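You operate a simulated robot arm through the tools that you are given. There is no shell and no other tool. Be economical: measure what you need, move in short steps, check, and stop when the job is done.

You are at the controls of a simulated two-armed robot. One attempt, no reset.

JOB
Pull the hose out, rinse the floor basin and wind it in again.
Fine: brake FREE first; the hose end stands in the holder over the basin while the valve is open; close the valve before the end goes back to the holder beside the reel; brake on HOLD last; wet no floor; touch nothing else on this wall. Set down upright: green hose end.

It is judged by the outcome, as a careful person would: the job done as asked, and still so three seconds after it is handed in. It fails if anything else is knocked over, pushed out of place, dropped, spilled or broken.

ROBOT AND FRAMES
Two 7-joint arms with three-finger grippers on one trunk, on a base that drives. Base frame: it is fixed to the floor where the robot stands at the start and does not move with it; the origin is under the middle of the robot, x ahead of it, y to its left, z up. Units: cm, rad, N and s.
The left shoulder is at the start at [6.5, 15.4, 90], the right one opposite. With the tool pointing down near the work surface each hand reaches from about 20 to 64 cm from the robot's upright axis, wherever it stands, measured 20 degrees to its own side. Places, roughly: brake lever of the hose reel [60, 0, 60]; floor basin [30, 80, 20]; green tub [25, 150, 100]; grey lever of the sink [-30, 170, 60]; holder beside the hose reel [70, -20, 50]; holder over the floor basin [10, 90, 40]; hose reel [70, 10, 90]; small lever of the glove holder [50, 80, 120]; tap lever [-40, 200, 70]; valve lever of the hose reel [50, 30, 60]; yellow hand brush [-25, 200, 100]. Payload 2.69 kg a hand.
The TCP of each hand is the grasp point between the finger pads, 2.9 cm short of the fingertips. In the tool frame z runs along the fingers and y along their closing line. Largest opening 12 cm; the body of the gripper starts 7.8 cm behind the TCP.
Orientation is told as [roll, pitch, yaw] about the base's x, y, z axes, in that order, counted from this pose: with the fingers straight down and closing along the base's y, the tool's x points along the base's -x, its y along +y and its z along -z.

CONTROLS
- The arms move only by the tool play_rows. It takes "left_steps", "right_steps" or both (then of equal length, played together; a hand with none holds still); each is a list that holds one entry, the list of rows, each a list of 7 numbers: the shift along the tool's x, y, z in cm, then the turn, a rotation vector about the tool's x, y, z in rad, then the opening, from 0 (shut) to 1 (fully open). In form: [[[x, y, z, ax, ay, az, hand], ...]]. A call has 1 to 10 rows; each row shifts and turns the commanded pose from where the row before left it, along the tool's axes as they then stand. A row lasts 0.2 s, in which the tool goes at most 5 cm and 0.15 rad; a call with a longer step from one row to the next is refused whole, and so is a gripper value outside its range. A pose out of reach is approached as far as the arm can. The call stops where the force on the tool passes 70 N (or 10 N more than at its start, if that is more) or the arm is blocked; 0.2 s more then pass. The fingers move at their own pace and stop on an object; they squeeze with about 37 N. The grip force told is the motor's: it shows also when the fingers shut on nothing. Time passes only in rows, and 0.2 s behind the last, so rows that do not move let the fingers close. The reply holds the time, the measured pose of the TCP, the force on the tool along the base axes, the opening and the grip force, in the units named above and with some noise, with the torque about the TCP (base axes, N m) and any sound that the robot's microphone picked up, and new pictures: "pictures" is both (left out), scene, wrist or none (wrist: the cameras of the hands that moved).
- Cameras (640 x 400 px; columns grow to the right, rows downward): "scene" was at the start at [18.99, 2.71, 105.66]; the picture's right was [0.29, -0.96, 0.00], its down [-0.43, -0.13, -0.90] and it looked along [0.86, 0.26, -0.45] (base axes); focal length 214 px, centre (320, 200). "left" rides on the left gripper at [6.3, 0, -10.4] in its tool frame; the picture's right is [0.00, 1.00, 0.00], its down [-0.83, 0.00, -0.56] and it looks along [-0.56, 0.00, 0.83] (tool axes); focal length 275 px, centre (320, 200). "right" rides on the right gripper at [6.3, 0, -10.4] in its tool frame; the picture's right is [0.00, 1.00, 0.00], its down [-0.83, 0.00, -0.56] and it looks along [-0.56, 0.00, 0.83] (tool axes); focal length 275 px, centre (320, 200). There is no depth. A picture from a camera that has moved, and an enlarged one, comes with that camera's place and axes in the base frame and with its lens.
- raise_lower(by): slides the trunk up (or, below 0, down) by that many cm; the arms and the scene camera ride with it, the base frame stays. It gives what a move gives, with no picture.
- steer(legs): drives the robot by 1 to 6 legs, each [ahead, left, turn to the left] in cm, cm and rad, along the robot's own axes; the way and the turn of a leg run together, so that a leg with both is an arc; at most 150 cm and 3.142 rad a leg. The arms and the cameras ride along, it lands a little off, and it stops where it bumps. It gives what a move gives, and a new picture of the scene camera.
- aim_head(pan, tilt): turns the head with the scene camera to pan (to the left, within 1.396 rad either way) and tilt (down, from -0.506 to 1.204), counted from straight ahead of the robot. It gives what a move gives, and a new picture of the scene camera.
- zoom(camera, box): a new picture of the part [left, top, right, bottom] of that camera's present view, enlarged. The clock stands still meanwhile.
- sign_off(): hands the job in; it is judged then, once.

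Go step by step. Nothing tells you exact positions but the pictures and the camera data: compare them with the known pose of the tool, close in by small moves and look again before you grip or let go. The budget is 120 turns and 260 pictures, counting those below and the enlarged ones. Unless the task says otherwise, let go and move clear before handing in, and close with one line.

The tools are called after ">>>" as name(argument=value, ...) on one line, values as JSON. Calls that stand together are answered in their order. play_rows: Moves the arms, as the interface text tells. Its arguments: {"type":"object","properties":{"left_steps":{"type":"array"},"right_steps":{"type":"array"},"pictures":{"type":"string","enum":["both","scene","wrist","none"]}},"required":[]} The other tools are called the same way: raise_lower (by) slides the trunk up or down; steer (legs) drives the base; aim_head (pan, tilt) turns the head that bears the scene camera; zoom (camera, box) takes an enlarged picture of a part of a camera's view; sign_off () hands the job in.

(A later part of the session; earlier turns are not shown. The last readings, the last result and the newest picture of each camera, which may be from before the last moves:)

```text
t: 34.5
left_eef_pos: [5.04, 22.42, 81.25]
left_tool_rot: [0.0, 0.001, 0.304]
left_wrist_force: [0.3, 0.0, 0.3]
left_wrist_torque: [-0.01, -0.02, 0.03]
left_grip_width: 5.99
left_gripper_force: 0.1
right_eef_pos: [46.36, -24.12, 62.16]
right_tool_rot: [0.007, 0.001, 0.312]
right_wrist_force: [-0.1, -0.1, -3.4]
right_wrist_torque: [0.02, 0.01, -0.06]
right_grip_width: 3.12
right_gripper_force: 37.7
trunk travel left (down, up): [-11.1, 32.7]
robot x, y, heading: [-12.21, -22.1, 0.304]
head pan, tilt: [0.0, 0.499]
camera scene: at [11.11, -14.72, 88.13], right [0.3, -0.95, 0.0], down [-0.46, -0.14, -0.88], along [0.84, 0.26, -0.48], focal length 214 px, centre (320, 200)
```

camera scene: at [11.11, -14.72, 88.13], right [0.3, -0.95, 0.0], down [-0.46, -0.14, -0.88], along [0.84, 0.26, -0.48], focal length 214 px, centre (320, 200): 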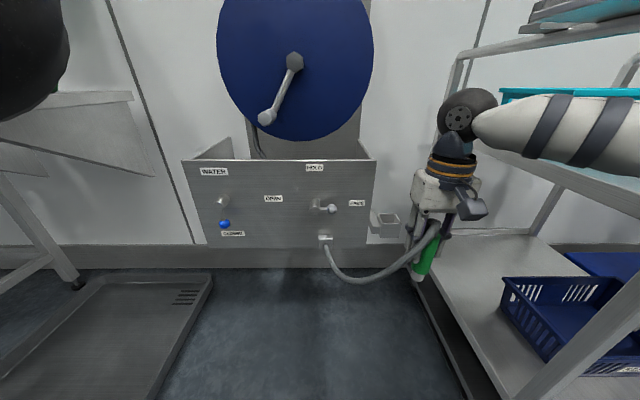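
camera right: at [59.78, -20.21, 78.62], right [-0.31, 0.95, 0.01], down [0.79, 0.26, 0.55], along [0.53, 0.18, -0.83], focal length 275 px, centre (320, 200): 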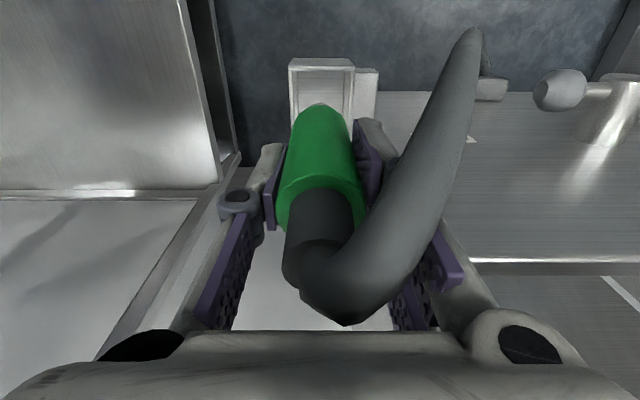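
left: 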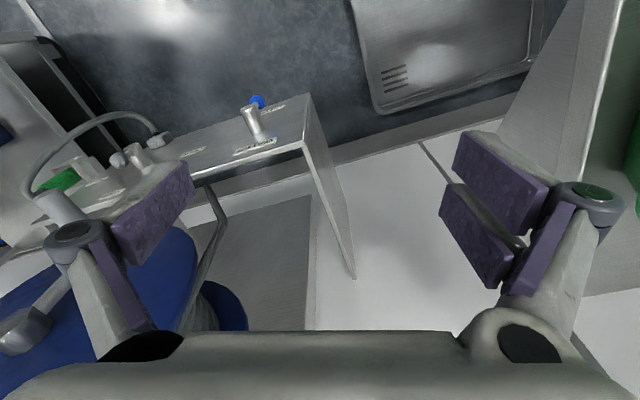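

The crank turned as the hose paid out, so the reel is coupled; winding in will need the crank turned back. Now travel left along the wall in stages.

>>> steer(legs=[[0, 55, 0]])

>>> steer(legs=[[0, 45, 0]])

>>> aim_head(pan=0, tilt=0.75)

```text
t: 39.0
left_eef_pos: [-9.29, 72.05, 81.26]
left_tool_rot: [0.001, 0.001, 0.287]
left_wrist_force: [-0.5, -0.8, 1.1]
left_wrist_torque: [-0.02, -0.02, -0.01]
left_grip_width: 5.99
left_gripper_force: 0.1
right_eef_pos: [31.07, 24.67, 62.13]
right_tool_rot: [0.006, 0.003, 0.29]
right_wrist_force: [0.7, 0.8, -3.6]
right_wrist_torque: [-0.01, -0.02, 0.01]
right_grip_width: 3.12
right_gripper_force: 36.9
trunk travel left (down, up): [-11.1, 32.7]
robot x, y, heading: [-27.71, 28.1, 0.286]
head pan, tilt: [0.0, 0.499]
camera scene: at [-3.98, 34.82, 88.13], right [0.28, -0.96, 0.0], down [-0.46, -0.14, -0.88], along [0.84, 0.25, -0.48], focal length 214 px, centre (320, 200)
```

scene: 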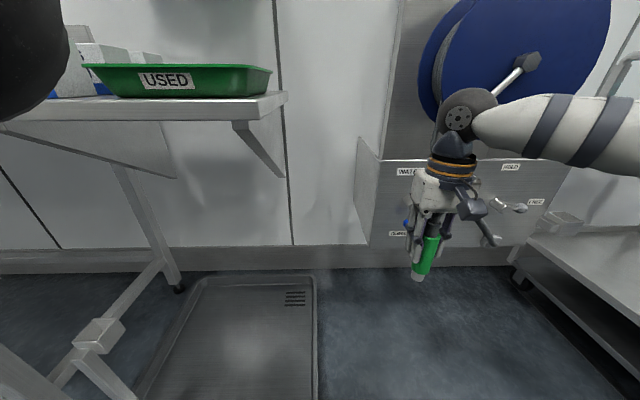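

```text
t: 43.0
left_eef_pos: [-21.5, 115.24, 81.37]
left_tool_rot: [0.0, 0.0, 0.276]
left_wrist_force: [-0.6, -0.4, -0.5]
left_wrist_torque: [0.02, -0.02, 0.02]
left_grip_width: 6.01
left_gripper_force: 0.0
right_eef_pos: [18.39, 67.57, 62.25]
right_tool_rot: [0.004, 0.003, 0.285]
right_wrist_force: [0.2, -0.6, -3.0]
right_wrist_torque: [0.0, -0.01, 0.02]
right_grip_width: 3.14
right_gripper_force: 37.1
trunk travel left (down, up): [-11.1, 32.7]
robot x, y, heading: [-39.89, 71.4, 0.279]
head pan, tilt: [0.0, 0.499]
camera scene: at [-16.51, 77.96, 88.14], right [0.27, -0.96, 0.0], down [-0.46, -0.13, -0.88], along [0.84, 0.24, -0.48], focal length 214 px, centre (320, 200)
```

scene: 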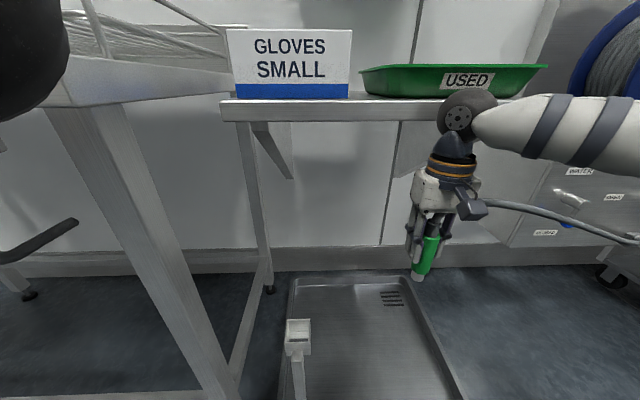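

```text
t: 43.8
left_eef_pos: [-21.47, 115.18, 81.34]
left_tool_rot: [0.0, 0.002, 0.28]
left_wrist_force: [0.1, 0.6, 0.2]
left_wrist_torque: [-0.01, -0.01, -0.03]
left_grip_width: 6.01
left_gripper_force: 0.1
right_eef_pos: [18.49, 67.51, 62.17]
right_tool_rot: [0.006, 0.001, 0.286]
right_wrist_force: [0.1, -0.4, -3.3]
right_wrist_torque: [0.02, -0.02, 0.0]
right_grip_width: 3.16
right_gripper_force: 36.9
trunk travel left (down, up): [-11.1, 32.7]
robot x, y, heading: [-39.66, 71.26, 0.283]
head pan, tilt: [0.0, 0.75]
camera scene: at [-17.28, 77.74, 85.95], right [0.27, -0.96, 0.0], down [-0.66, -0.19, -0.73], along [0.7, 0.2, -0.68], focal length 214 px, centre (320, 200)
```

scene: 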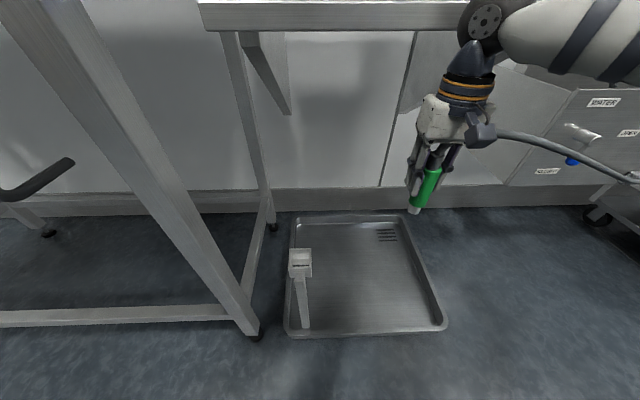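

Basin cup rim centre ≈ (9.5, 90.7, 39.6); the hose end hangs 9.1 cm below the TCP. I shift the robot so the end comes above the cup.

>>> steer(legs=[[-2.2, 24.8, 0]])

>>> zoom(camera="right", box=[0, 0, 640, 400])

```text
t: 46.2
left_eef_pos: [-29.64, 137.93, 81.28]
left_tool_rot: [0.0, -0.001, 0.266]
left_wrist_force: [1.1, -0.3, -0.1]
left_wrist_torque: [0.03, -0.02, 0.03]
left_grip_width: 6.02
left_gripper_force: 0.0
right_eef_pos: [9.8, 89.69, 62.15]
right_tool_rot: [0.006, 0.005, 0.273]
right_wrist_force: [-0.5, 0.0, -3.4]
right_wrist_torque: [0.01, 0.01, -0.04]
right_grip_width: 3.13
right_gripper_force: 37.1
trunk travel left (down, up): [-11.1, 32.7]
robot x, y, heading: [-48.16, 93.97, 0.263]
head pan, tilt: [0.0, 0.75]
camera scene: at [-25.82, 100.4, 85.93], right [0.26, -0.96, 0.0], down [-0.66, -0.18, -0.73], along [0.71, 0.19, -0.68], focal length 214 px, centre (320, 200)
```

scene: 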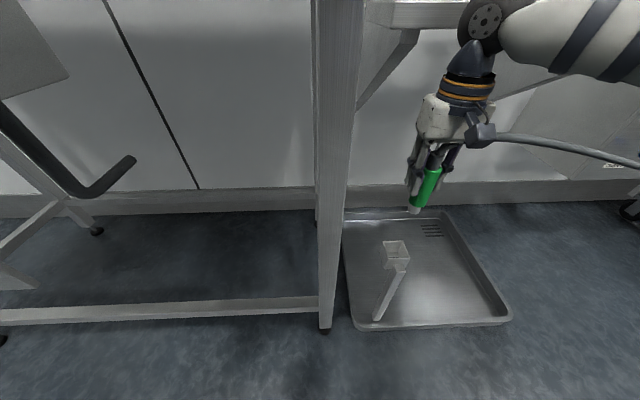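

```text
1.00 times, centred on (320, 200) of right (not enlarged: the box is as wide or as high as the picture)
camera zoom: at [3.79, 88.12, 72.62], right [-0.27, 0.96, 0.01], down [0.8, 0.23, 0.55], along [0.53, 0.16, -0.83], focal length 275 px, centre (320, 200)
```

zoom: 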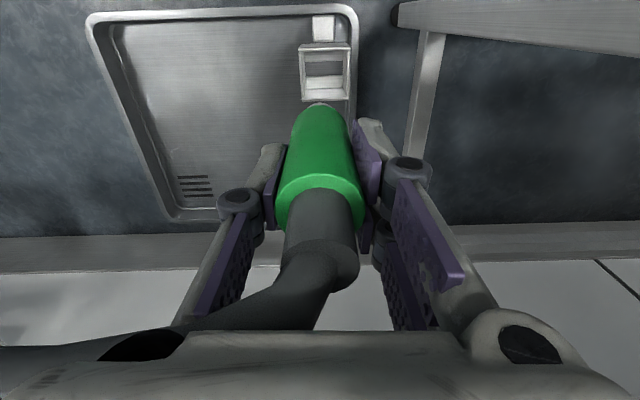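

>>> zoom(camera="right", box=[250, 0, 410, 110])

>>> zoom(camera="scene", box=[350, 160, 470, 330])

```text
3.64 times, centred on (330, 55) of right
camera zoom: at [3.79, 88.12, 72.62], right [-0.27, 0.96, 0.01], down [0.8, 0.23, 0.55], along [0.53, 0.16, -0.83], focal length 1001 px, centre (284, 727)
```

zoom: 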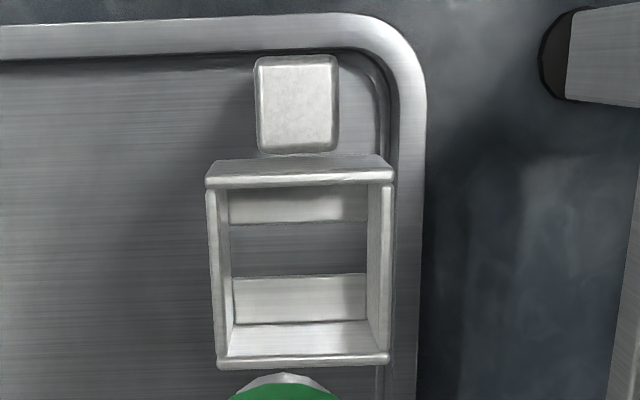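

```text
2.35 times, centred on (410, 245) of scene
camera zoom: at [-25.82, 100.4, 85.93], right [0.26, -0.96, 0.0], down [-0.66, -0.18, -0.73], along [0.71, 0.19, -0.68], focal length 505 px, centre (108, 94)
```

zoom: 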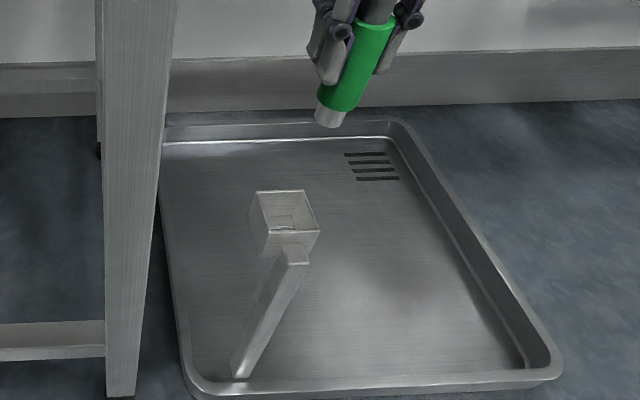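

>>> play_rows(right_steps=[[[0.32, 0.35, 3, 0, 0, 0, 0], [0.32, 0.35, 3, 0, 0, 0, 0], [0, 0, 3, 0, 0, 0, 0], [0, 0, 2, 0, 0, 0, 0]]])

>>> zoom(camera="right", box=[240, 0, 420, 120])

>>> zoom(camera="scene", box=[350, 160, 470, 330])

```text
t: 47.2
left_eef_pos: [-29.47, 137.85, 81.38]
left_tool_rot: [0.001, 0.002, 0.267]
left_wrist_force: [-0.1, 0.2, 0.3]
left_wrist_torque: [0.01, -0.02, -0.01]
left_grip_width: 6.01
left_gripper_force: 0.1
right_eef_pos: [8.83, 90.26, 51.18]
right_tool_rot: [0.007, 0.004, 0.273]
right_wrist_force: [-0.7, -0.1, -3.2]
right_wrist_torque: [0.03, 0.02, 0.01]
right_grip_width: 3.18
right_gripper_force: 36.3
trunk travel left (down, up): [-11.1, 32.7]
robot x, y, heading: [-48.46, 94.15, 0.268]
head pan, tilt: [0.0, 0.75]
camera scene: at [-25.82, 100.4, 85.93], right [0.26, -0.96, 0.0], down [-0.66, -0.18, -0.73], along [0.71, 0.19, -0.68], focal length 214 px, centre (320, 200)
camera right: at [2.88, 88.58, 61.67], right [-0.27, 0.96, 0.01], down [0.8, 0.23, 0.55], along [0.53, 0.16, -0.83], focal length 275 px, centre (320, 200)
```

scene: 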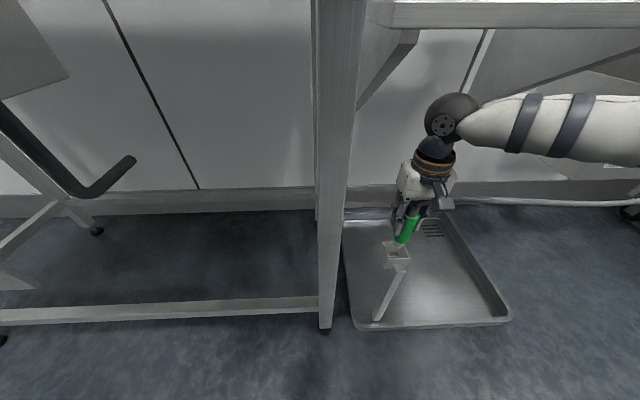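
right: 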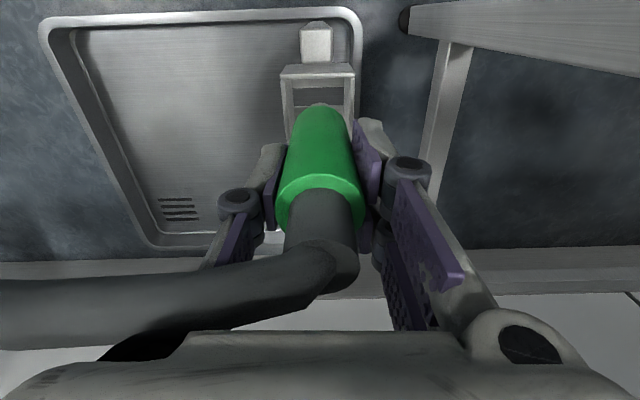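

```text
3.33 times, centred on (330, 60) of right
camera zoom: at [2.88, 88.58, 61.67], right [-0.27, 0.96, 0.01], down [0.8, 0.23, 0.55], along [0.53, 0.16, -0.83], focal length 918 px, centre (287, 667)
```

zoom: 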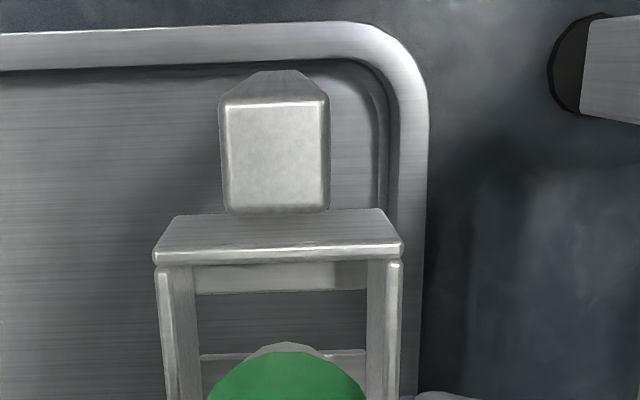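

```text
2.35 times, centred on (410, 245) of scene
camera zoom: at [-25.82, 100.4, 85.93], right [0.26, -0.96, 0.0], down [-0.66, -0.18, -0.73], along [0.71, 0.19, -0.68], focal length 505 px, centre (108, 94)
```

zoom: 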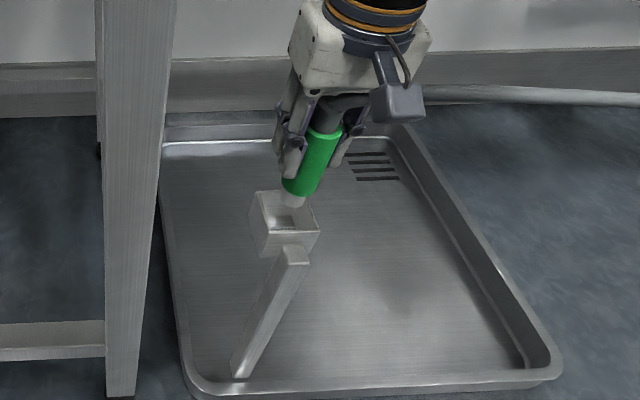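

>>> play_rows(right_steps=[[[-0.3, 0, 0.5, 0, 0, 0, 0], [0, 0, 1.2, 0, 0, 0, 0], [0, 0, 1.2, 0, 0, 0, 0], [0, 0, 1.0, 0, 0, 0, 0]]])

>>> zoom(camera="scene", box=[350, 160, 470, 330])

```text
t: 48.2
left_eef_pos: [-29.57, 138.06, 81.34]
left_tool_rot: [0.0, 0.0, 0.268]
left_wrist_force: [0.3, -0.4, 0.6]
left_wrist_torque: [-0.02, -0.01, 0.0]
left_grip_width: 5.99
left_gripper_force: 0.0
right_eef_pos: [9.28, 90.56, 47.26]
right_tool_rot: [0.004, 0.003, 0.275]
right_wrist_force: [0.3, 0.1, -3.6]
right_wrist_torque: [0.02, 0.01, -0.02]
right_grip_width: 3.12
right_gripper_force: 37.3
trunk travel left (down, up): [-11.1, 32.7]
robot x, y, heading: [-48.66, 94.09, 0.264]
head pan, tilt: [0.0, 0.75]
camera scene: at [-25.82, 100.4, 85.93], right [0.26, -0.96, 0.0], down [-0.66, -0.18, -0.73], along [0.71, 0.19, -0.68], focal length 214 px, centre (320, 200)
camera right: at [3.28, 88.83, 57.73], right [-0.27, 0.96, 0.01], down [0.8, 0.23, 0.55], along [0.53, 0.16, -0.83], focal length 275 px, centre (320, 200)
```

scene: 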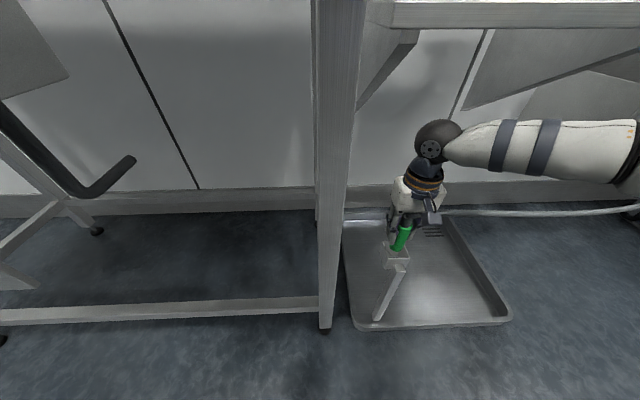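
right: 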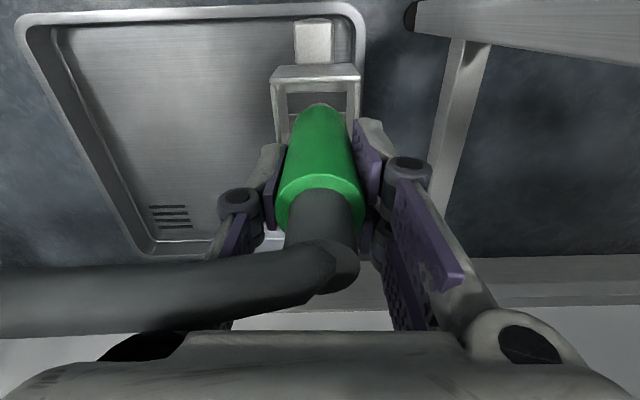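

```text
2.35 times, centred on (410, 245) of scene
camera zoom: at [-25.82, 100.4, 85.93], right [0.26, -0.96, 0.0], down [-0.66, -0.18, -0.73], along [0.71, 0.19, -0.68], focal length 505 px, centre (108, 94)
```

zoom: 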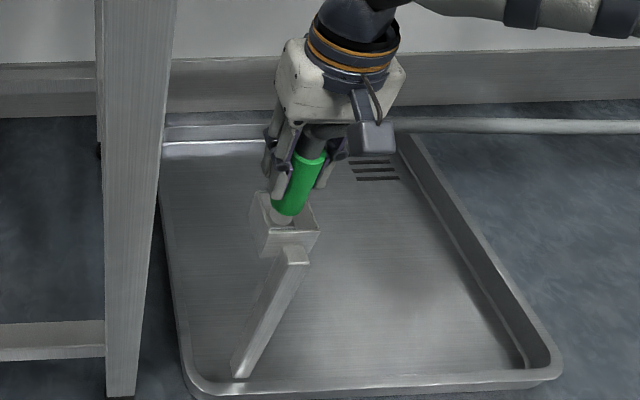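

>>> play_rows(right_steps=[[[0, -0.25, 0.4, 0, 0, 0, 0], [0, 0, 0.8, 0, 0, 0, 0], [0, 0, 0.8, 0, 0, 0, 0]]])

>>> zoom(camera="scene", box=[350, 180, 450, 300])

>>> zoom(camera="right", box=[240, 0, 420, 150])

```text
t: 49.0
left_eef_pos: [-29.58, 137.9, 81.45]
left_tool_rot: [-0.001, 0.001, 0.268]
left_wrist_force: [-0.1, -0.1, -0.1]
left_wrist_torque: [0.0, 0.01, -0.02]
left_grip_width: 6.0
left_gripper_force: 0.1
right_eef_pos: [9.44, 90.14, 45.22]
right_tool_rot: [0.006, 0.002, 0.272]
right_wrist_force: [0.3, 0.3, -4.0]
right_wrist_torque: [0.02, -0.02, -0.01]
right_grip_width: 3.16
right_gripper_force: 37.2
trunk travel left (down, up): [-11.1, 32.7]
robot x, y, heading: [-48.58, 93.66, 0.27]
head pan, tilt: [0.0, 0.75]
camera scene: at [-25.82, 100.4, 85.93], right [0.26, -0.96, 0.0], down [-0.66, -0.18, -0.73], along [0.71, 0.19, -0.68], focal length 214 px, centre (320, 200)
camera right: at [3.35, 88.53, 55.7], right [-0.27, 0.96, 0.01], down [0.8, 0.23, 0.55], along [0.53, 0.16, -0.83], focal length 275 px, centre (320, 200)
```

scene: 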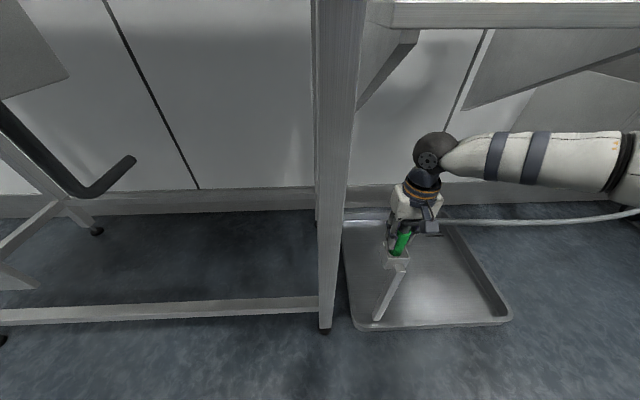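
right: 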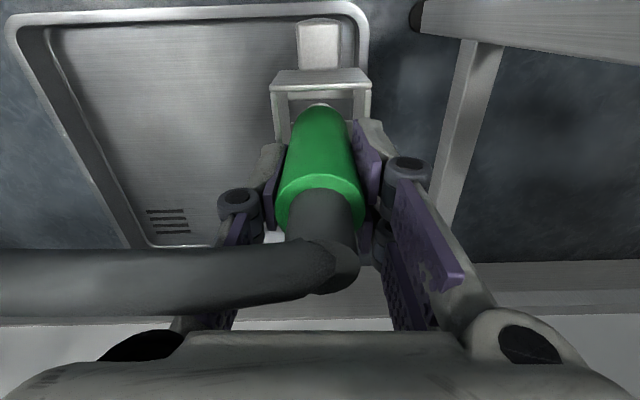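

```text
3.33 times, centred on (400, 240) of scene
camera zoom: at [-25.82, 100.4, 85.93], right [0.26, -0.96, 0.0], down [-0.66, -0.18, -0.73], along [0.71, 0.19, -0.68], focal length 715 px, centre (53, 67)
```

zoom: 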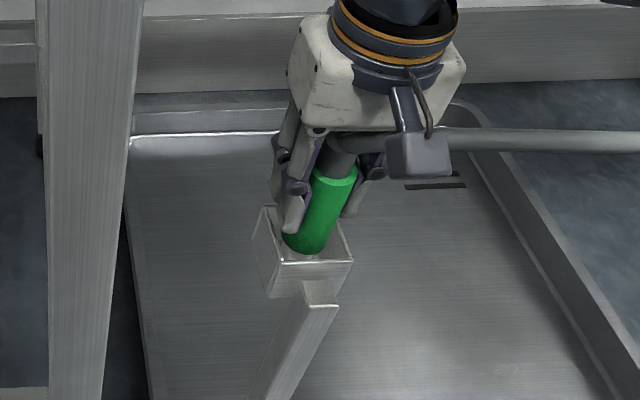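

```text
2.67 times, centred on (330, 75) of right
camera zoom: at [3.35, 88.53, 55.7], right [-0.27, 0.96, 0.01], down [0.8, 0.23, 0.55], along [0.53, 0.16, -0.83], focal length 734 px, centre (293, 533)
```

zoom: 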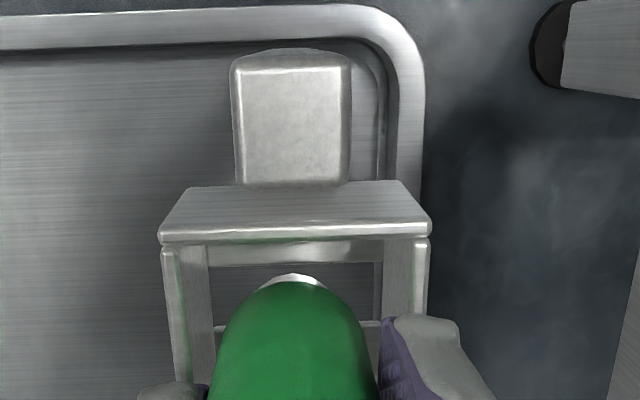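

>>> play_rows(right_steps=[[[-0.15, 0, 0.5, 0, 0, 0, 0], [0, 0, 0.5, 0, 0, 0, 0], [0, 0, 0.3, 0, 0, 0, 0]]], pictures="wrist")

>>> zoom(camera="scene", box=[350, 180, 450, 300])

```text
t: 49.8
left_eef_pos: [-29.84, 137.86, 81.49]
left_tool_rot: [0.002, -0.005, 0.265]
left_wrist_force: [-0.5, 0.5, 0.0]
left_wrist_torque: [-0.03, -0.02, -0.01]
left_grip_width: 6.02
left_gripper_force: 0.1
right_eef_pos: [9.39, 90.22, 44.3]
right_tool_rot: [0.005, -0.002, 0.272]
right_wrist_force: [-5.5, -5.3, 31.9]
right_wrist_torque: [-0.36, 0.72, -0.01]
right_grip_width: 3.15
right_gripper_force: 37.2
trunk travel left (down, up): [-11.1, 32.7]
robot x, y, heading: [-48.42, 94.33, 0.265]
head pan, tilt: [0.0, 0.75]
camera right: at [3.35, 88.5, 54.83], right [-0.27, 0.96, 0.01], down [0.8, 0.22, 0.56], along [0.54, 0.16, -0.83], focal length 275 px, centre (320, 200)
```

right: 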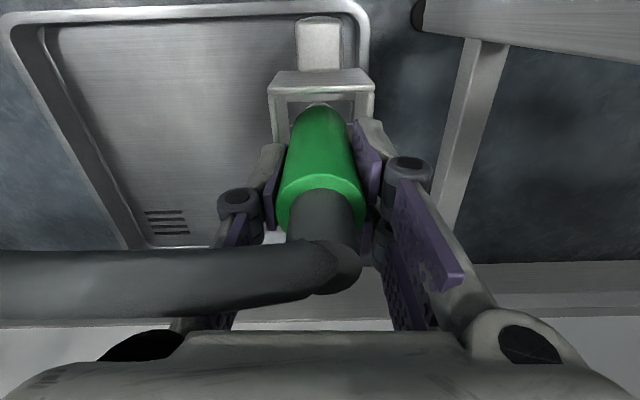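

```text
3.33 times, centred on (400, 240) of scene
camera zoom: at [-26.04, 100.38, 86.04], right [0.26, -0.96, 0.0], down [-0.66, -0.18, -0.73], along [0.71, 0.19, -0.68], focal length 715 px, centre (53, 67)
```

zoom: 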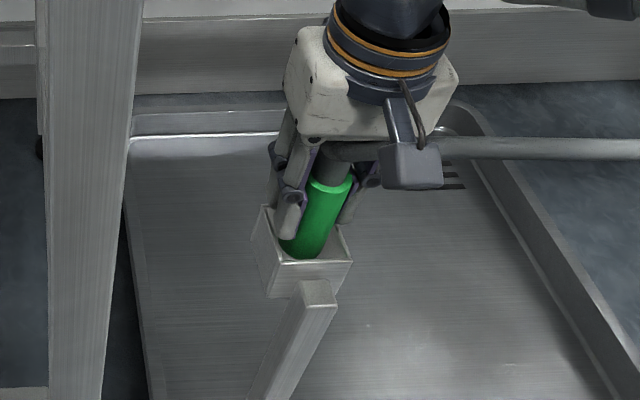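

The end has touched the cup floor (32 N). I ease off slightly and open the fingers.

>>> play_rows(right_steps=[[[0, 0, -0.2, 0, 0, 0, 0], [0, 0, 0, 0, 0, 0, 0.12], [0, 0, 0, 0, 0, 0, 0.35], [0, 0, 0, 0, 0, 0, 0.5], [0, 0, 0, 0, 0, 0, 0.55]]], pictures="wrist")

>>> zoom(camera="scene", box=[350, 180, 450, 300])

```text
t: 51.0
left_eef_pos: [-29.65, 137.96, 81.39]
left_tool_rot: [-0.001, 0.001, 0.266]
left_wrist_force: [0.1, -0.2, 0.4]
left_wrist_torque: [-0.02, -0.03, 0.0]
left_grip_width: 5.97
left_gripper_force: 0.1
right_eef_pos: [9.38, 90.24, 44.22]
right_tool_rot: [0.005, 0.004, 0.274]
right_wrist_force: [-0.1, -0.2, 0.1]
right_wrist_torque: [-0.03, -0.01, -0.04]
right_grip_width: 6.6
right_gripper_force: 0.0
trunk travel left (down, up): [-11.1, 32.7]
robot x, y, heading: [-48.61, 94.39, 0.266]
head pan, tilt: [0.0, 0.75]
camera right: at [3.37, 88.53, 54.64], right [-0.27, 0.96, 0.0], down [0.8, 0.23, 0.55], along [0.53, 0.16, -0.83], focal length 275 px, centre (320, 200)
```

right: 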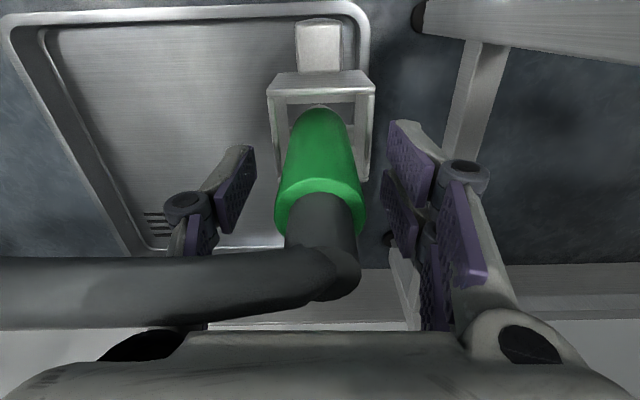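

```text
3.33 times, centred on (400, 240) of scene
camera zoom: at [-25.84, 100.4, 85.94], right [0.26, -0.96, 0.0], down [-0.66, -0.18, -0.73], along [0.71, 0.19, -0.68], focal length 715 px, centre (53, 67)
```

zoom: 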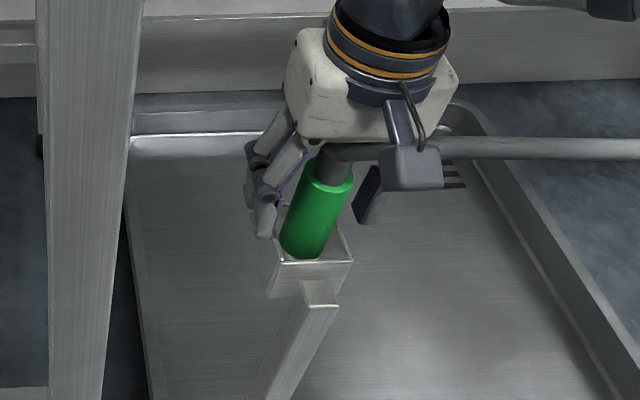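

The end stands upright in the cup by itself. The hose runs on the robot side of my right finger, so I slip the hand towards the wall a little and then lift clear.

>>> play_rows(right_steps=[[[-1.3, 0, 0, 0, 0, 0, 0.6], [-1.3, 0, -0.3, 0, 0, 0, 0.6], [0, 0, -2, 0, 0, 0, 0.6], [0, 0, -2, 0, 0, 0, 0.6], [0, 0, -3, 0, 0, 0, 0.6]]], pictures="both")

```text
t: 52.2
left_eef_pos: [-29.57, 137.9, 81.42]
left_tool_rot: [0.001, 0.0, 0.265]
left_wrist_force: [-0.4, 0.2, 0.1]
left_wrist_torque: [0.02, 0.01, 0.0]
left_grip_width: 6.03
left_gripper_force: 0.1
right_eef_pos: [11.7, 90.91, 51.54]
right_tool_rot: [0.004, 0.003, 0.275]
right_wrist_force: [-0.2, 0.2, 0.3]
right_wrist_torque: [-0.03, 0.05, 0.03]
right_grip_width: 7.2
right_gripper_force: 0.1
trunk travel left (down, up): [-11.1, 32.7]
robot x, y, heading: [-48.83, 94.19, 0.27]
head pan, tilt: [0.0, 0.75]
camera scene: at [-25.84, 100.4, 85.94], right [0.26, -0.96, 0.0], down [-0.66, -0.18, -0.73], along [0.71, 0.19, -0.68], focal length 214 px, centre (320, 200)
camera right: at [5.79, 89.21, 61.95], right [-0.27, 0.96, 0.0], down [0.8, 0.23, 0.55], along [0.53, 0.16, -0.83], focal length 275 px, centre (320, 200)
```

scene: 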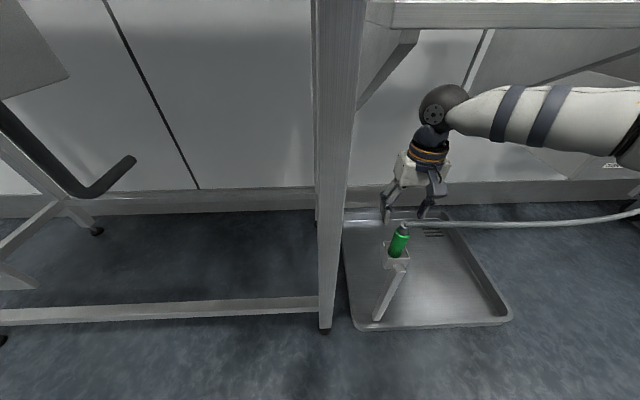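
right: 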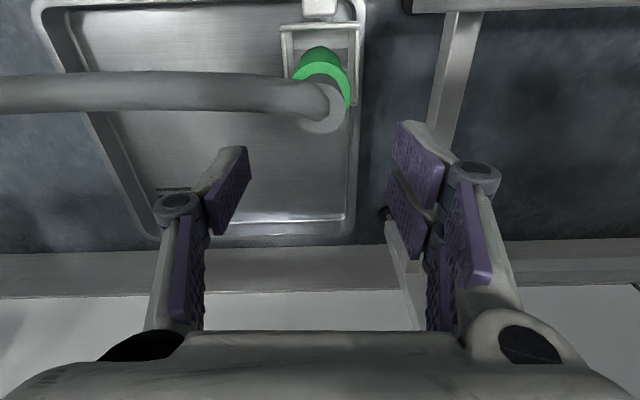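

>>> play_rows(right_steps=[[[0, 0, -4, 0, 0, 0, 0.3], [0, 0, -4, 0, 0, 0, 0.0], [0, 0, -4, 0, 0, 0, 0.0], [0, 0, -3, 0, 0, 0, 0.0]]], pictures="none")

>>> steer(legs=[[-8, 0, 0.045], [0, -83, 0]])

>>> aim_head(pan=0.0, tilt=0.5)

```text
t: 53.4
left_eef_pos: [-30.43, 137.24, 81.76]
left_tool_rot: [0.003, -0.011, 0.256]
left_wrist_force: [-0.3, -0.6, -0.3]
left_wrist_torque: [-0.03, 0.0, 0.0]
left_grip_width: 6.01
left_gripper_force: 0.0
right_eef_pos: [8.4, 89.5, 59.47]
right_tool_rot: [-0.016, 0.156, 0.298]
right_wrist_force: [-0.4, -0.1, 0.0]
right_wrist_torque: [0.0, 0.04, 0.0]
right_grip_width: 0.0
right_gripper_force: 28.4
trunk travel left (down, up): [-11.1, 32.7]
robot x, y, heading: [-49.29, 94.11, 0.253]
head pan, tilt: [0.0, 0.75]
stopped in row 4 (right hand): the arm was blocked; the commanded pose is now the measured one
```

```text
t: 60.6
left_eef_pos: [-15.2, 59.99, 81.33]
left_tool_rot: [0.0, -0.001, 0.327]
left_wrist_force: [-0.8, 0.4, -0.6]
left_wrist_torque: [-0.01, 0.01, -0.03]
left_grip_width: 6.01
left_gripper_force: 0.1
right_eef_pos: [26.67, 14.85, 58.89]
right_tool_rot: [-0.015, 0.166, 0.366]
right_wrist_force: [0.7, 0.4, -0.4]
right_wrist_torque: [0.02, -0.02, 0.02]
right_grip_width: 0.02
right_gripper_force: 28.3
trunk travel left (down, up): [-11.1, 32.7]
robot x, y, heading: [-31.64, 14.92, 0.322]
head pan, tilt: [0.0, 0.75]
camera scene: at [-9.24, 22.67, 85.94], right [0.32, -0.95, 0.0], down [-0.65, -0.22, -0.73], along [0.69, 0.23, -0.68], focal length 214 px, centre (320, 200)
```

scene: 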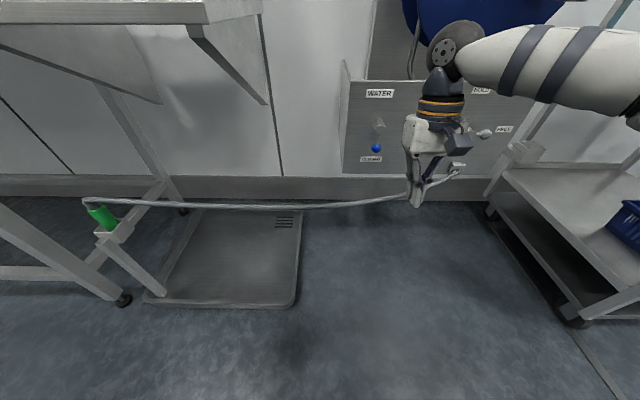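

```text
t: 61.4
left_eef_pos: [-15.22, 60.0, 81.39]
left_tool_rot: [0.0, 0.001, 0.327]
left_wrist_force: [0.6, -1.1, 0.5]
left_wrist_torque: [0.01, 0.01, 0.01]
left_grip_width: 5.97
left_gripper_force: 0.1
right_eef_pos: [26.62, 14.84, 58.85]
right_tool_rot: [-0.016, 0.166, 0.365]
right_wrist_force: [0.7, 1.1, 1.0]
right_wrist_torque: [0.0, 0.0, 0.03]
right_grip_width: 0.01
right_gripper_force: 28.5
trunk travel left (down, up): [-11.1, 32.7]
robot x, y, heading: [-31.52, 15.37, 0.327]
head pan, tilt: [0.0, 0.499]
camera scene: at [-8.47, 22.93, 88.13], right [0.32, -0.95, 0.0], down [-0.45, -0.15, -0.88], along [0.83, 0.28, -0.48], focal length 214 px, centre (320, 200)
```

scene: 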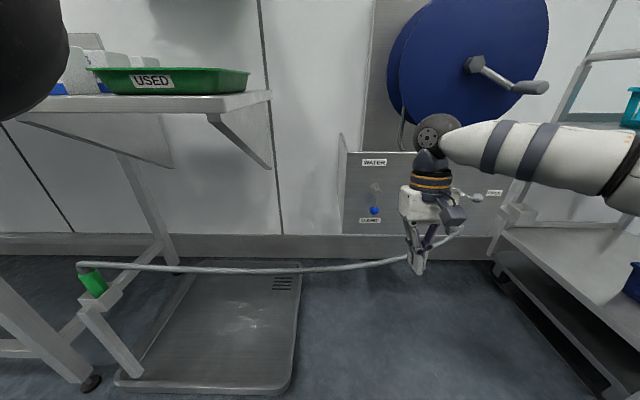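

>>> zoom(camera="scene", box=[40, 230, 200, 390])

>>> zoom(camera="scene", box=[320, 130, 540, 290])

```text
2.50 times, centred on (120, 310) of scene
camera zoom: at [-8.47, 22.93, 88.13], right [0.32, -0.95, 0.0], down [-0.45, -0.15, -0.88], along [0.83, 0.28, -0.48], focal length 536 px, centre (820, -75)
```

zoom: 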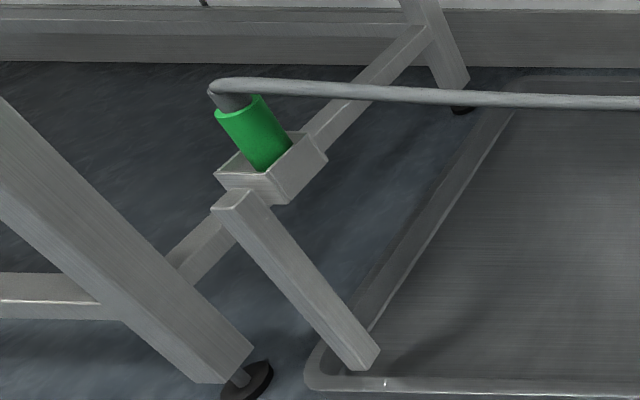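

```text
2.50 times, centred on (430, 210) of scene
camera zoom: at [-8.47, 22.93, 88.13], right [0.32, -0.95, 0.0], down [-0.45, -0.15, -0.88], along [0.83, 0.28, -0.48], focal length 536 px, centre (45, 175)
```

zoom: 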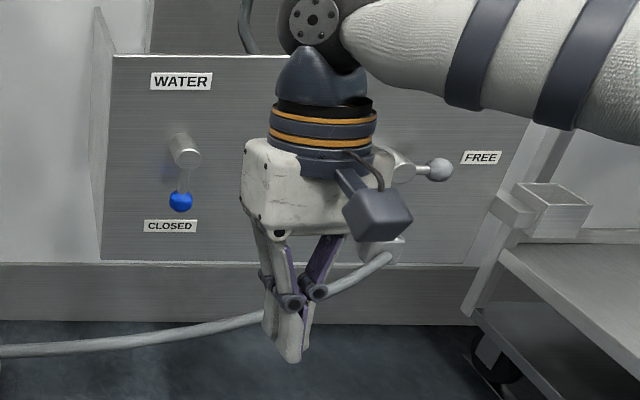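

The hose end stands upright in the basin cup and the hose runs well below the valve lever. I set the right hand into the forward-tilted posture that worked before.

>>> play_rows(right_steps=[[[2, 3.5, -1.75, 0, -0.04, 0, 0], [2, 3.5, -1.75, 0, -0.04, 0, 0], [2, 3.5, -1.75, 0, -0.04, 0, 0], [2, 3.5, -1.75, 0, -0.04, 0, 0], [0, 0, 0, 0, -0.12, 0, 0], [0, 0, 0, 0, -0.12, 0, 0], [0, 0, 0, 0, -0.12, 0, 0], [0, 0, 0, 0, -0.12, 0, 0], [0, 0, 0, 0, -0.12, 0, 0], [0, 0, 0, 0, -0.12, 0, 0]]], pictures="none")

>>> play_rows(right_steps=[[[0, 0, 0, 0, -0.12, 0, 0], [0, 0, 0, 0, -0.12, 0, 0], [0, 0, 0, 0, -0.12, 0, 0]]], pictures="wrist")

```text
t: 63.6
left_eef_pos: [-15.26, 59.86, 81.37]
left_tool_rot: [0.0, 0.001, 0.327]
left_wrist_force: [0.5, -0.6, -0.8]
left_wrist_torque: [0.0, 0.02, 0.0]
left_grip_width: 6.01
left_gripper_force: 0.1
right_eef_pos: [14.95, 25.47, 66.51]
right_tool_rot: [-0.018, -0.717, 0.379]
right_wrist_force: [0.7, -0.2, -0.3]
right_wrist_torque: [0.03, 0.0, 0.04]
right_grip_width: 0.02
right_gripper_force: 28.3
trunk travel left (down, up): [-11.1, 32.7]
robot x, y, heading: [-31.46, 15.31, 0.322]
head pan, tilt: [0.0, 0.499]
```

```text
t: 64.4
left_eef_pos: [-15.2, 59.85, 81.39]
left_tool_rot: [0.001, 0.001, 0.325]
left_wrist_force: [0.0, 0.3, 0.1]
left_wrist_torque: [0.01, -0.02, 0.01]
left_grip_width: 5.98
left_gripper_force: 0.1
right_eef_pos: [14.84, 25.51, 66.53]
right_tool_rot: [-0.031, -1.077, 0.397]
right_wrist_force: [-0.5, 1.1, -0.2]
right_wrist_torque: [0.0, -0.02, -0.01]
right_grip_width: 0.0
right_gripper_force: 28.1
trunk travel left (down, up): [-11.1, 32.7]
robot x, y, heading: [-30.98, 15.09, 0.327]
head pan, tilt: [0.0, 0.499]
camera right: at [3.56, 21.18, 65.89], right [-0.36, 0.93, -0.02], down [-0.1, -0.02, 1.0], along [0.93, 0.36, 0.1], focal length 275 px, centre (320, 200)
```

right: 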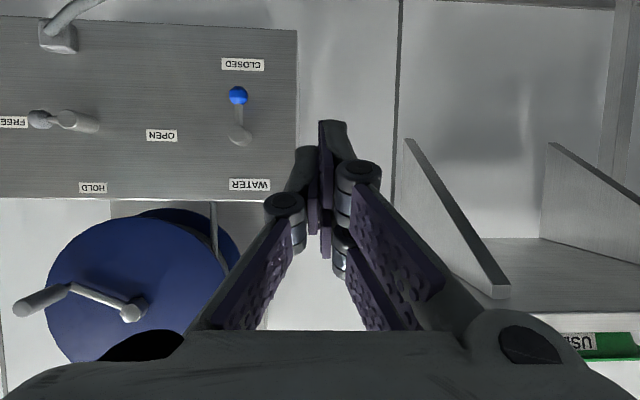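

>>> steer(legs=[[17, -8, 0]])

>>> play_rows(right_steps=[[[0, 0, 0, 0.066, 0, 0.036, 0], [2.6, 0, 1.5, 0, 0, 0, 0], [2.6, 0, 1.5, 0, 0, 0, 0], [2.6, 0, 1.5, 0, 0, 0, 0]]], pictures="wrist")

```text
t: 65.9
left_eef_pos: [3.32, 57.68, 81.34]
left_tool_rot: [0.0, 0.001, 0.324]
left_wrist_force: [0.1, -0.2, -0.1]
left_wrist_torque: [-0.02, -0.02, 0.03]
left_grip_width: 6.0
left_gripper_force: 0.1
right_eef_pos: [33.37, 23.28, 66.38]
right_tool_rot: [-0.033, -1.076, 0.394]
right_wrist_force: [-0.4, 0.2, -0.4]
right_wrist_torque: [0.01, -0.01, 0.03]
right_grip_width: 0.0
right_gripper_force: 28.2
trunk travel left (down, up): [-11.1, 32.7]
robot x, y, heading: [-12.89, 13.14, 0.326]
head pan, tilt: [0.0, 0.499]
camera scene: at [10.01, 20.77, 88.13], right [0.32, -0.95, 0.0], down [-0.45, -0.15, -0.88], along [0.83, 0.28, -0.48], focal length 214 px, centre (320, 200)
```

scene: 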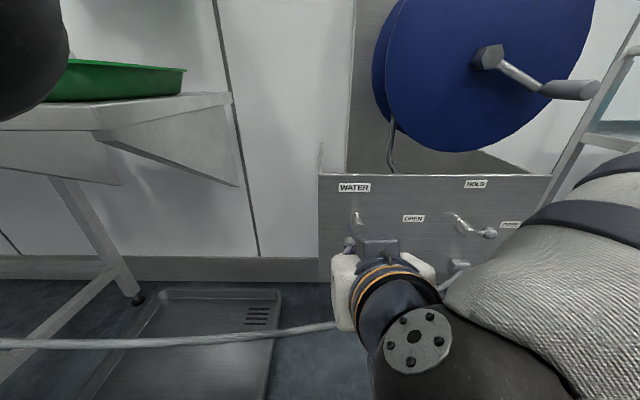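

```text
t: 66.9
left_eef_pos: [3.45, 57.85, 81.34]
left_tool_rot: [0.0, 0.0, 0.325]
left_wrist_force: [0.3, -1.1, 0.0]
left_wrist_torque: [0.0, 0.01, 0.01]
left_grip_width: 6.0
left_gripper_force: 0.0
right_eef_pos: [33.81, 23.22, 57.4]
right_tool_rot: [-0.033, -1.074, 0.318]
right_wrist_force: [0.3, -0.8, -0.2]
right_wrist_torque: [0.01, -0.03, 0.01]
right_grip_width: 0.01
right_gripper_force: 28.8
trunk travel left (down, up): [-11.1, 32.7]
robot x, y, heading: [-13.08, 13.1, 0.32]
head pan, tilt: [0.0, 0.499]
camera right: at [22.23, 19.84, 56.89], right [-0.29, 0.96, -0.02], down [-0.1, -0.01, 1.0], along [0.95, 0.29, 0.1], focal length 275 px, centre (320, 200)
```

right: 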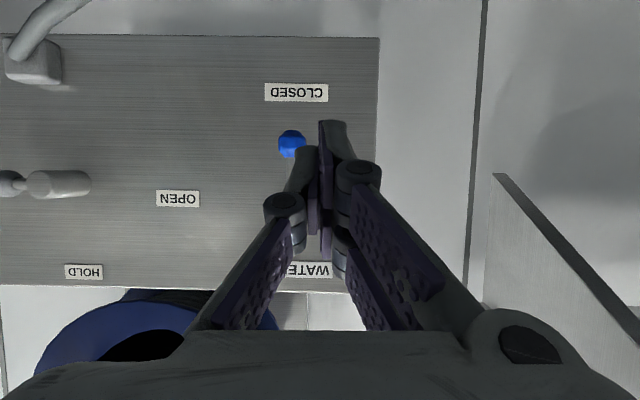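

Valve tip re-measures at (49.6, 25.1, 54.0). I slide the closed fingertips in just left of the blue knob.

>>> play_rows(right_steps=[[[-1.53, 0, 4.7, 0, 0, 0, 0], [-1.53, 0, 4.7, 0, 0, 0, 0], [-1.53, 0, 4.7, 0, 0, 0, 0]]], pictures="both")

```text
t: 67.7
left_eef_pos: [3.35, 57.72, 81.29]
left_tool_rot: [-0.001, 0.0, 0.324]
left_wrist_force: [0.2, 0.1, 0.2]
left_wrist_torque: [-0.01, -0.01, -0.03]
left_grip_width: 5.98
left_gripper_force: 0.0
right_eef_pos: [47.78, 27.64, 54.69]
right_tool_rot: [-0.033, -1.077, 0.319]
right_wrist_force: [0.4, 0.4, -0.1]
right_wrist_torque: [0.01, 0.01, 0.0]
right_grip_width: 0.0
right_gripper_force: 28.7
trunk travel left (down, up): [-11.1, 32.7]
robot x, y, heading: [-13.09, 13.01, 0.324]
head pan, tilt: [0.0, 0.499]
camera scene: at [10.01, 20.77, 88.13], right [0.32, -0.95, 0.0], down [-0.45, -0.15, -0.88], along [0.83, 0.28, -0.48], focal length 214 px, centre (320, 200)
camera right: at [36.18, 24.22, 54.16], right [-0.29, 0.96, -0.02], down [-0.1, -0.01, 1.0], along [0.95, 0.29, 0.1], focal length 275 px, centre (320, 200)
```

scene: 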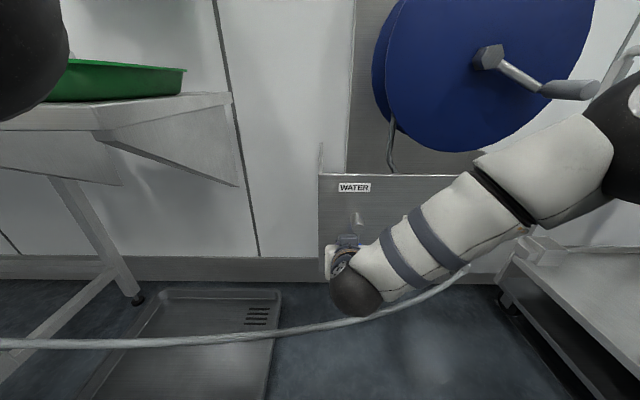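
right: 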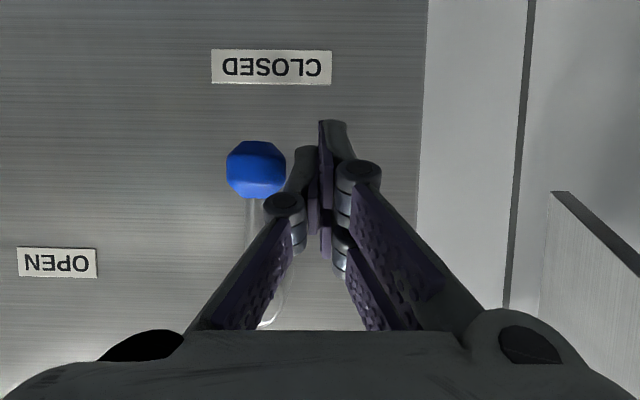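

>>> play_rows(right_steps=[[[0.13, -1.9, 0.07, 0, 0, 0, 0], [0.13, -1.9, 0.07, 0, 0, 0, 0], [-0.53, -1.33, -0.29, 0, 0, 0, 0], [-0.53, -1.33, -0.29, 0, 0, 0, 0], [-1.01, -0.85, -0.55, 0, 0, 0, 0], [-1.01, -0.85, -0.55, 0, 0, 0, 0]]], pictures="both")

```text
t: 69.1
left_eef_pos: [3.44, 57.93, 81.2]
left_tool_rot: [-0.001, 0.001, 0.325]
left_wrist_force: [0.2, -0.2, -0.1]
left_wrist_torque: [0.01, 0.04, 0.0]
left_grip_width: 5.99
left_gripper_force: 0.1
right_eef_pos: [49.56, 20.06, 57.63]
right_tool_rot: [-0.036, -1.065, 0.33]
right_wrist_force: [-8.4, 19.4, -21.0]
right_wrist_torque: [-0.39, 0.08, 0.28]
right_grip_width: 0.0
right_gripper_force: 28.7
trunk travel left (down, up): [-11.1, 32.7]
robot x, y, heading: [-13.63, 12.97, 0.326]
head pan, tilt: [0.0, 0.499]
camera scene: at [10.07, 20.96, 88.06], right [0.32, -0.95, 0.0], down [-0.45, -0.15, -0.88], along [0.83, 0.28, -0.48], focal length 214 px, centre (320, 200)
camera right: at [38.05, 16.49, 57.29], right [-0.3, 0.95, -0.02], down [-0.09, -0.01, 1.0], along [0.95, 0.3, 0.08], focal length 275 px, centre (320, 200)
```

scene: 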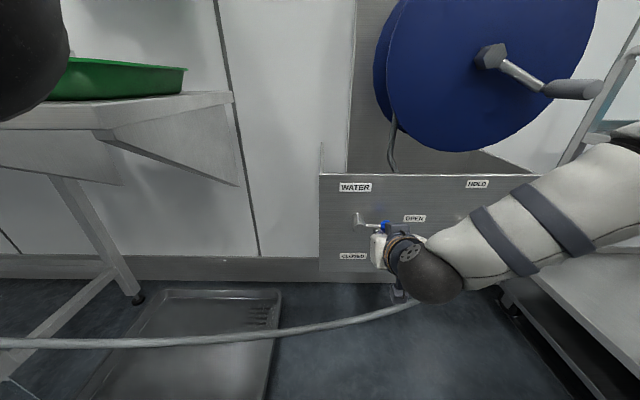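
right: 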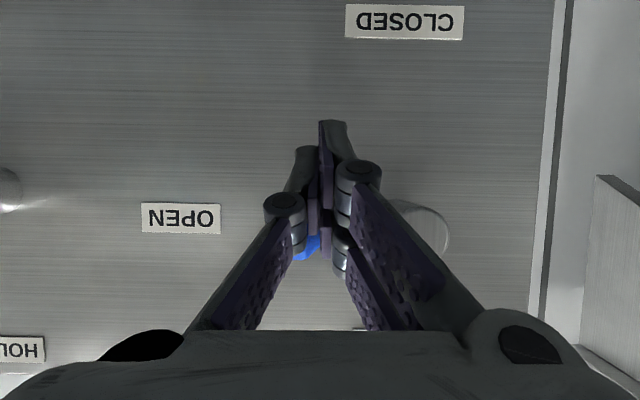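

>>> zoom(camera="scene", box=[310, 170, 450, 280])

>>> aim_head(pan=0.85, tilt=0.75)

```text
3.64 times, centred on (380, 225) of scene
camera zoom: at [10.07, 20.96, 88.06], right [0.32, -0.95, 0.0], down [-0.45, -0.15, -0.88], along [0.83, 0.28, -0.48], focal length 780 px, centre (102, 109)
```

zoom: 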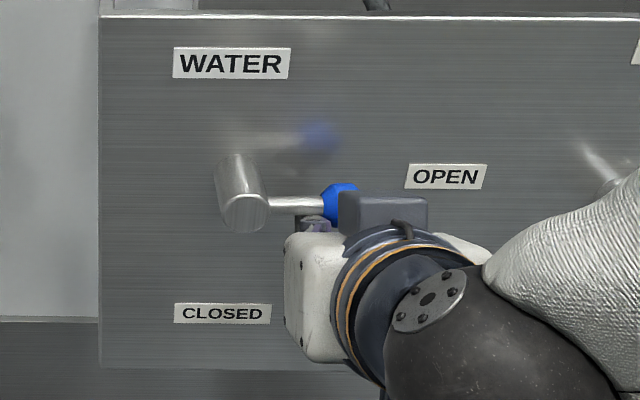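

```text
t: 70.3
left_eef_pos: [3.48, 57.98, 81.16]
left_tool_rot: [0.0, 0.002, 0.323]
left_wrist_force: [1.2, 0.4, 0.4]
left_wrist_torque: [0.0, 0.0, -0.04]
left_grip_width: 5.99
left_gripper_force: 0.1
right_eef_pos: [49.69, 20.14, 57.75]
right_tool_rot: [-0.03, -1.063, 0.328]
right_wrist_force: [-18.4, 33.4, -31.0]
right_wrist_torque: [-0.74, 0.0, 0.42]
right_grip_width: 0.05
right_gripper_force: 29.3
trunk travel left (down, up): [-11.1, 32.7]
robot x, y, heading: [-13.52, 13.22, 0.32]
head pan, tilt: [0.85, 0.75]
camera scene: at [4.67, 25.72, 85.89], right [0.92, -0.39, 0.0], down [-0.27, -0.63, -0.73], along [0.28, 0.67, -0.68], focal length 214 px, centre (320, 200)
```

scene: 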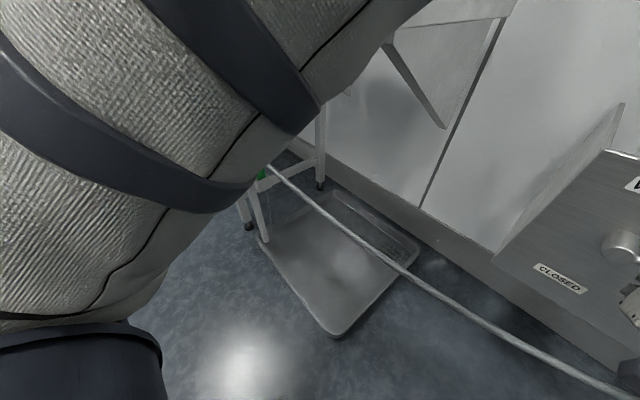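

The valve lever is horizontal toward OPEN at its stop. I check the basin for water.

>>> zoom(camera="scene", box=[230, 150, 430, 350])

```text
2.00 times, centred on (330, 250) of scene
camera zoom: at [4.67, 25.72, 85.89], right [0.92, -0.39, 0.0], down [-0.27, -0.63, -0.73], along [0.28, 0.67, -0.68], focal length 429 px, centre (300, 100)
```

zoom: 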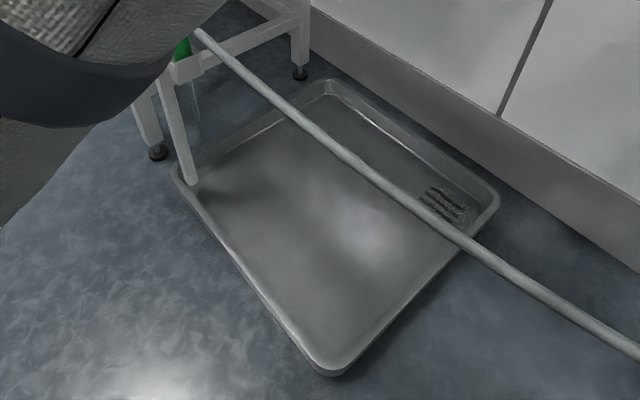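

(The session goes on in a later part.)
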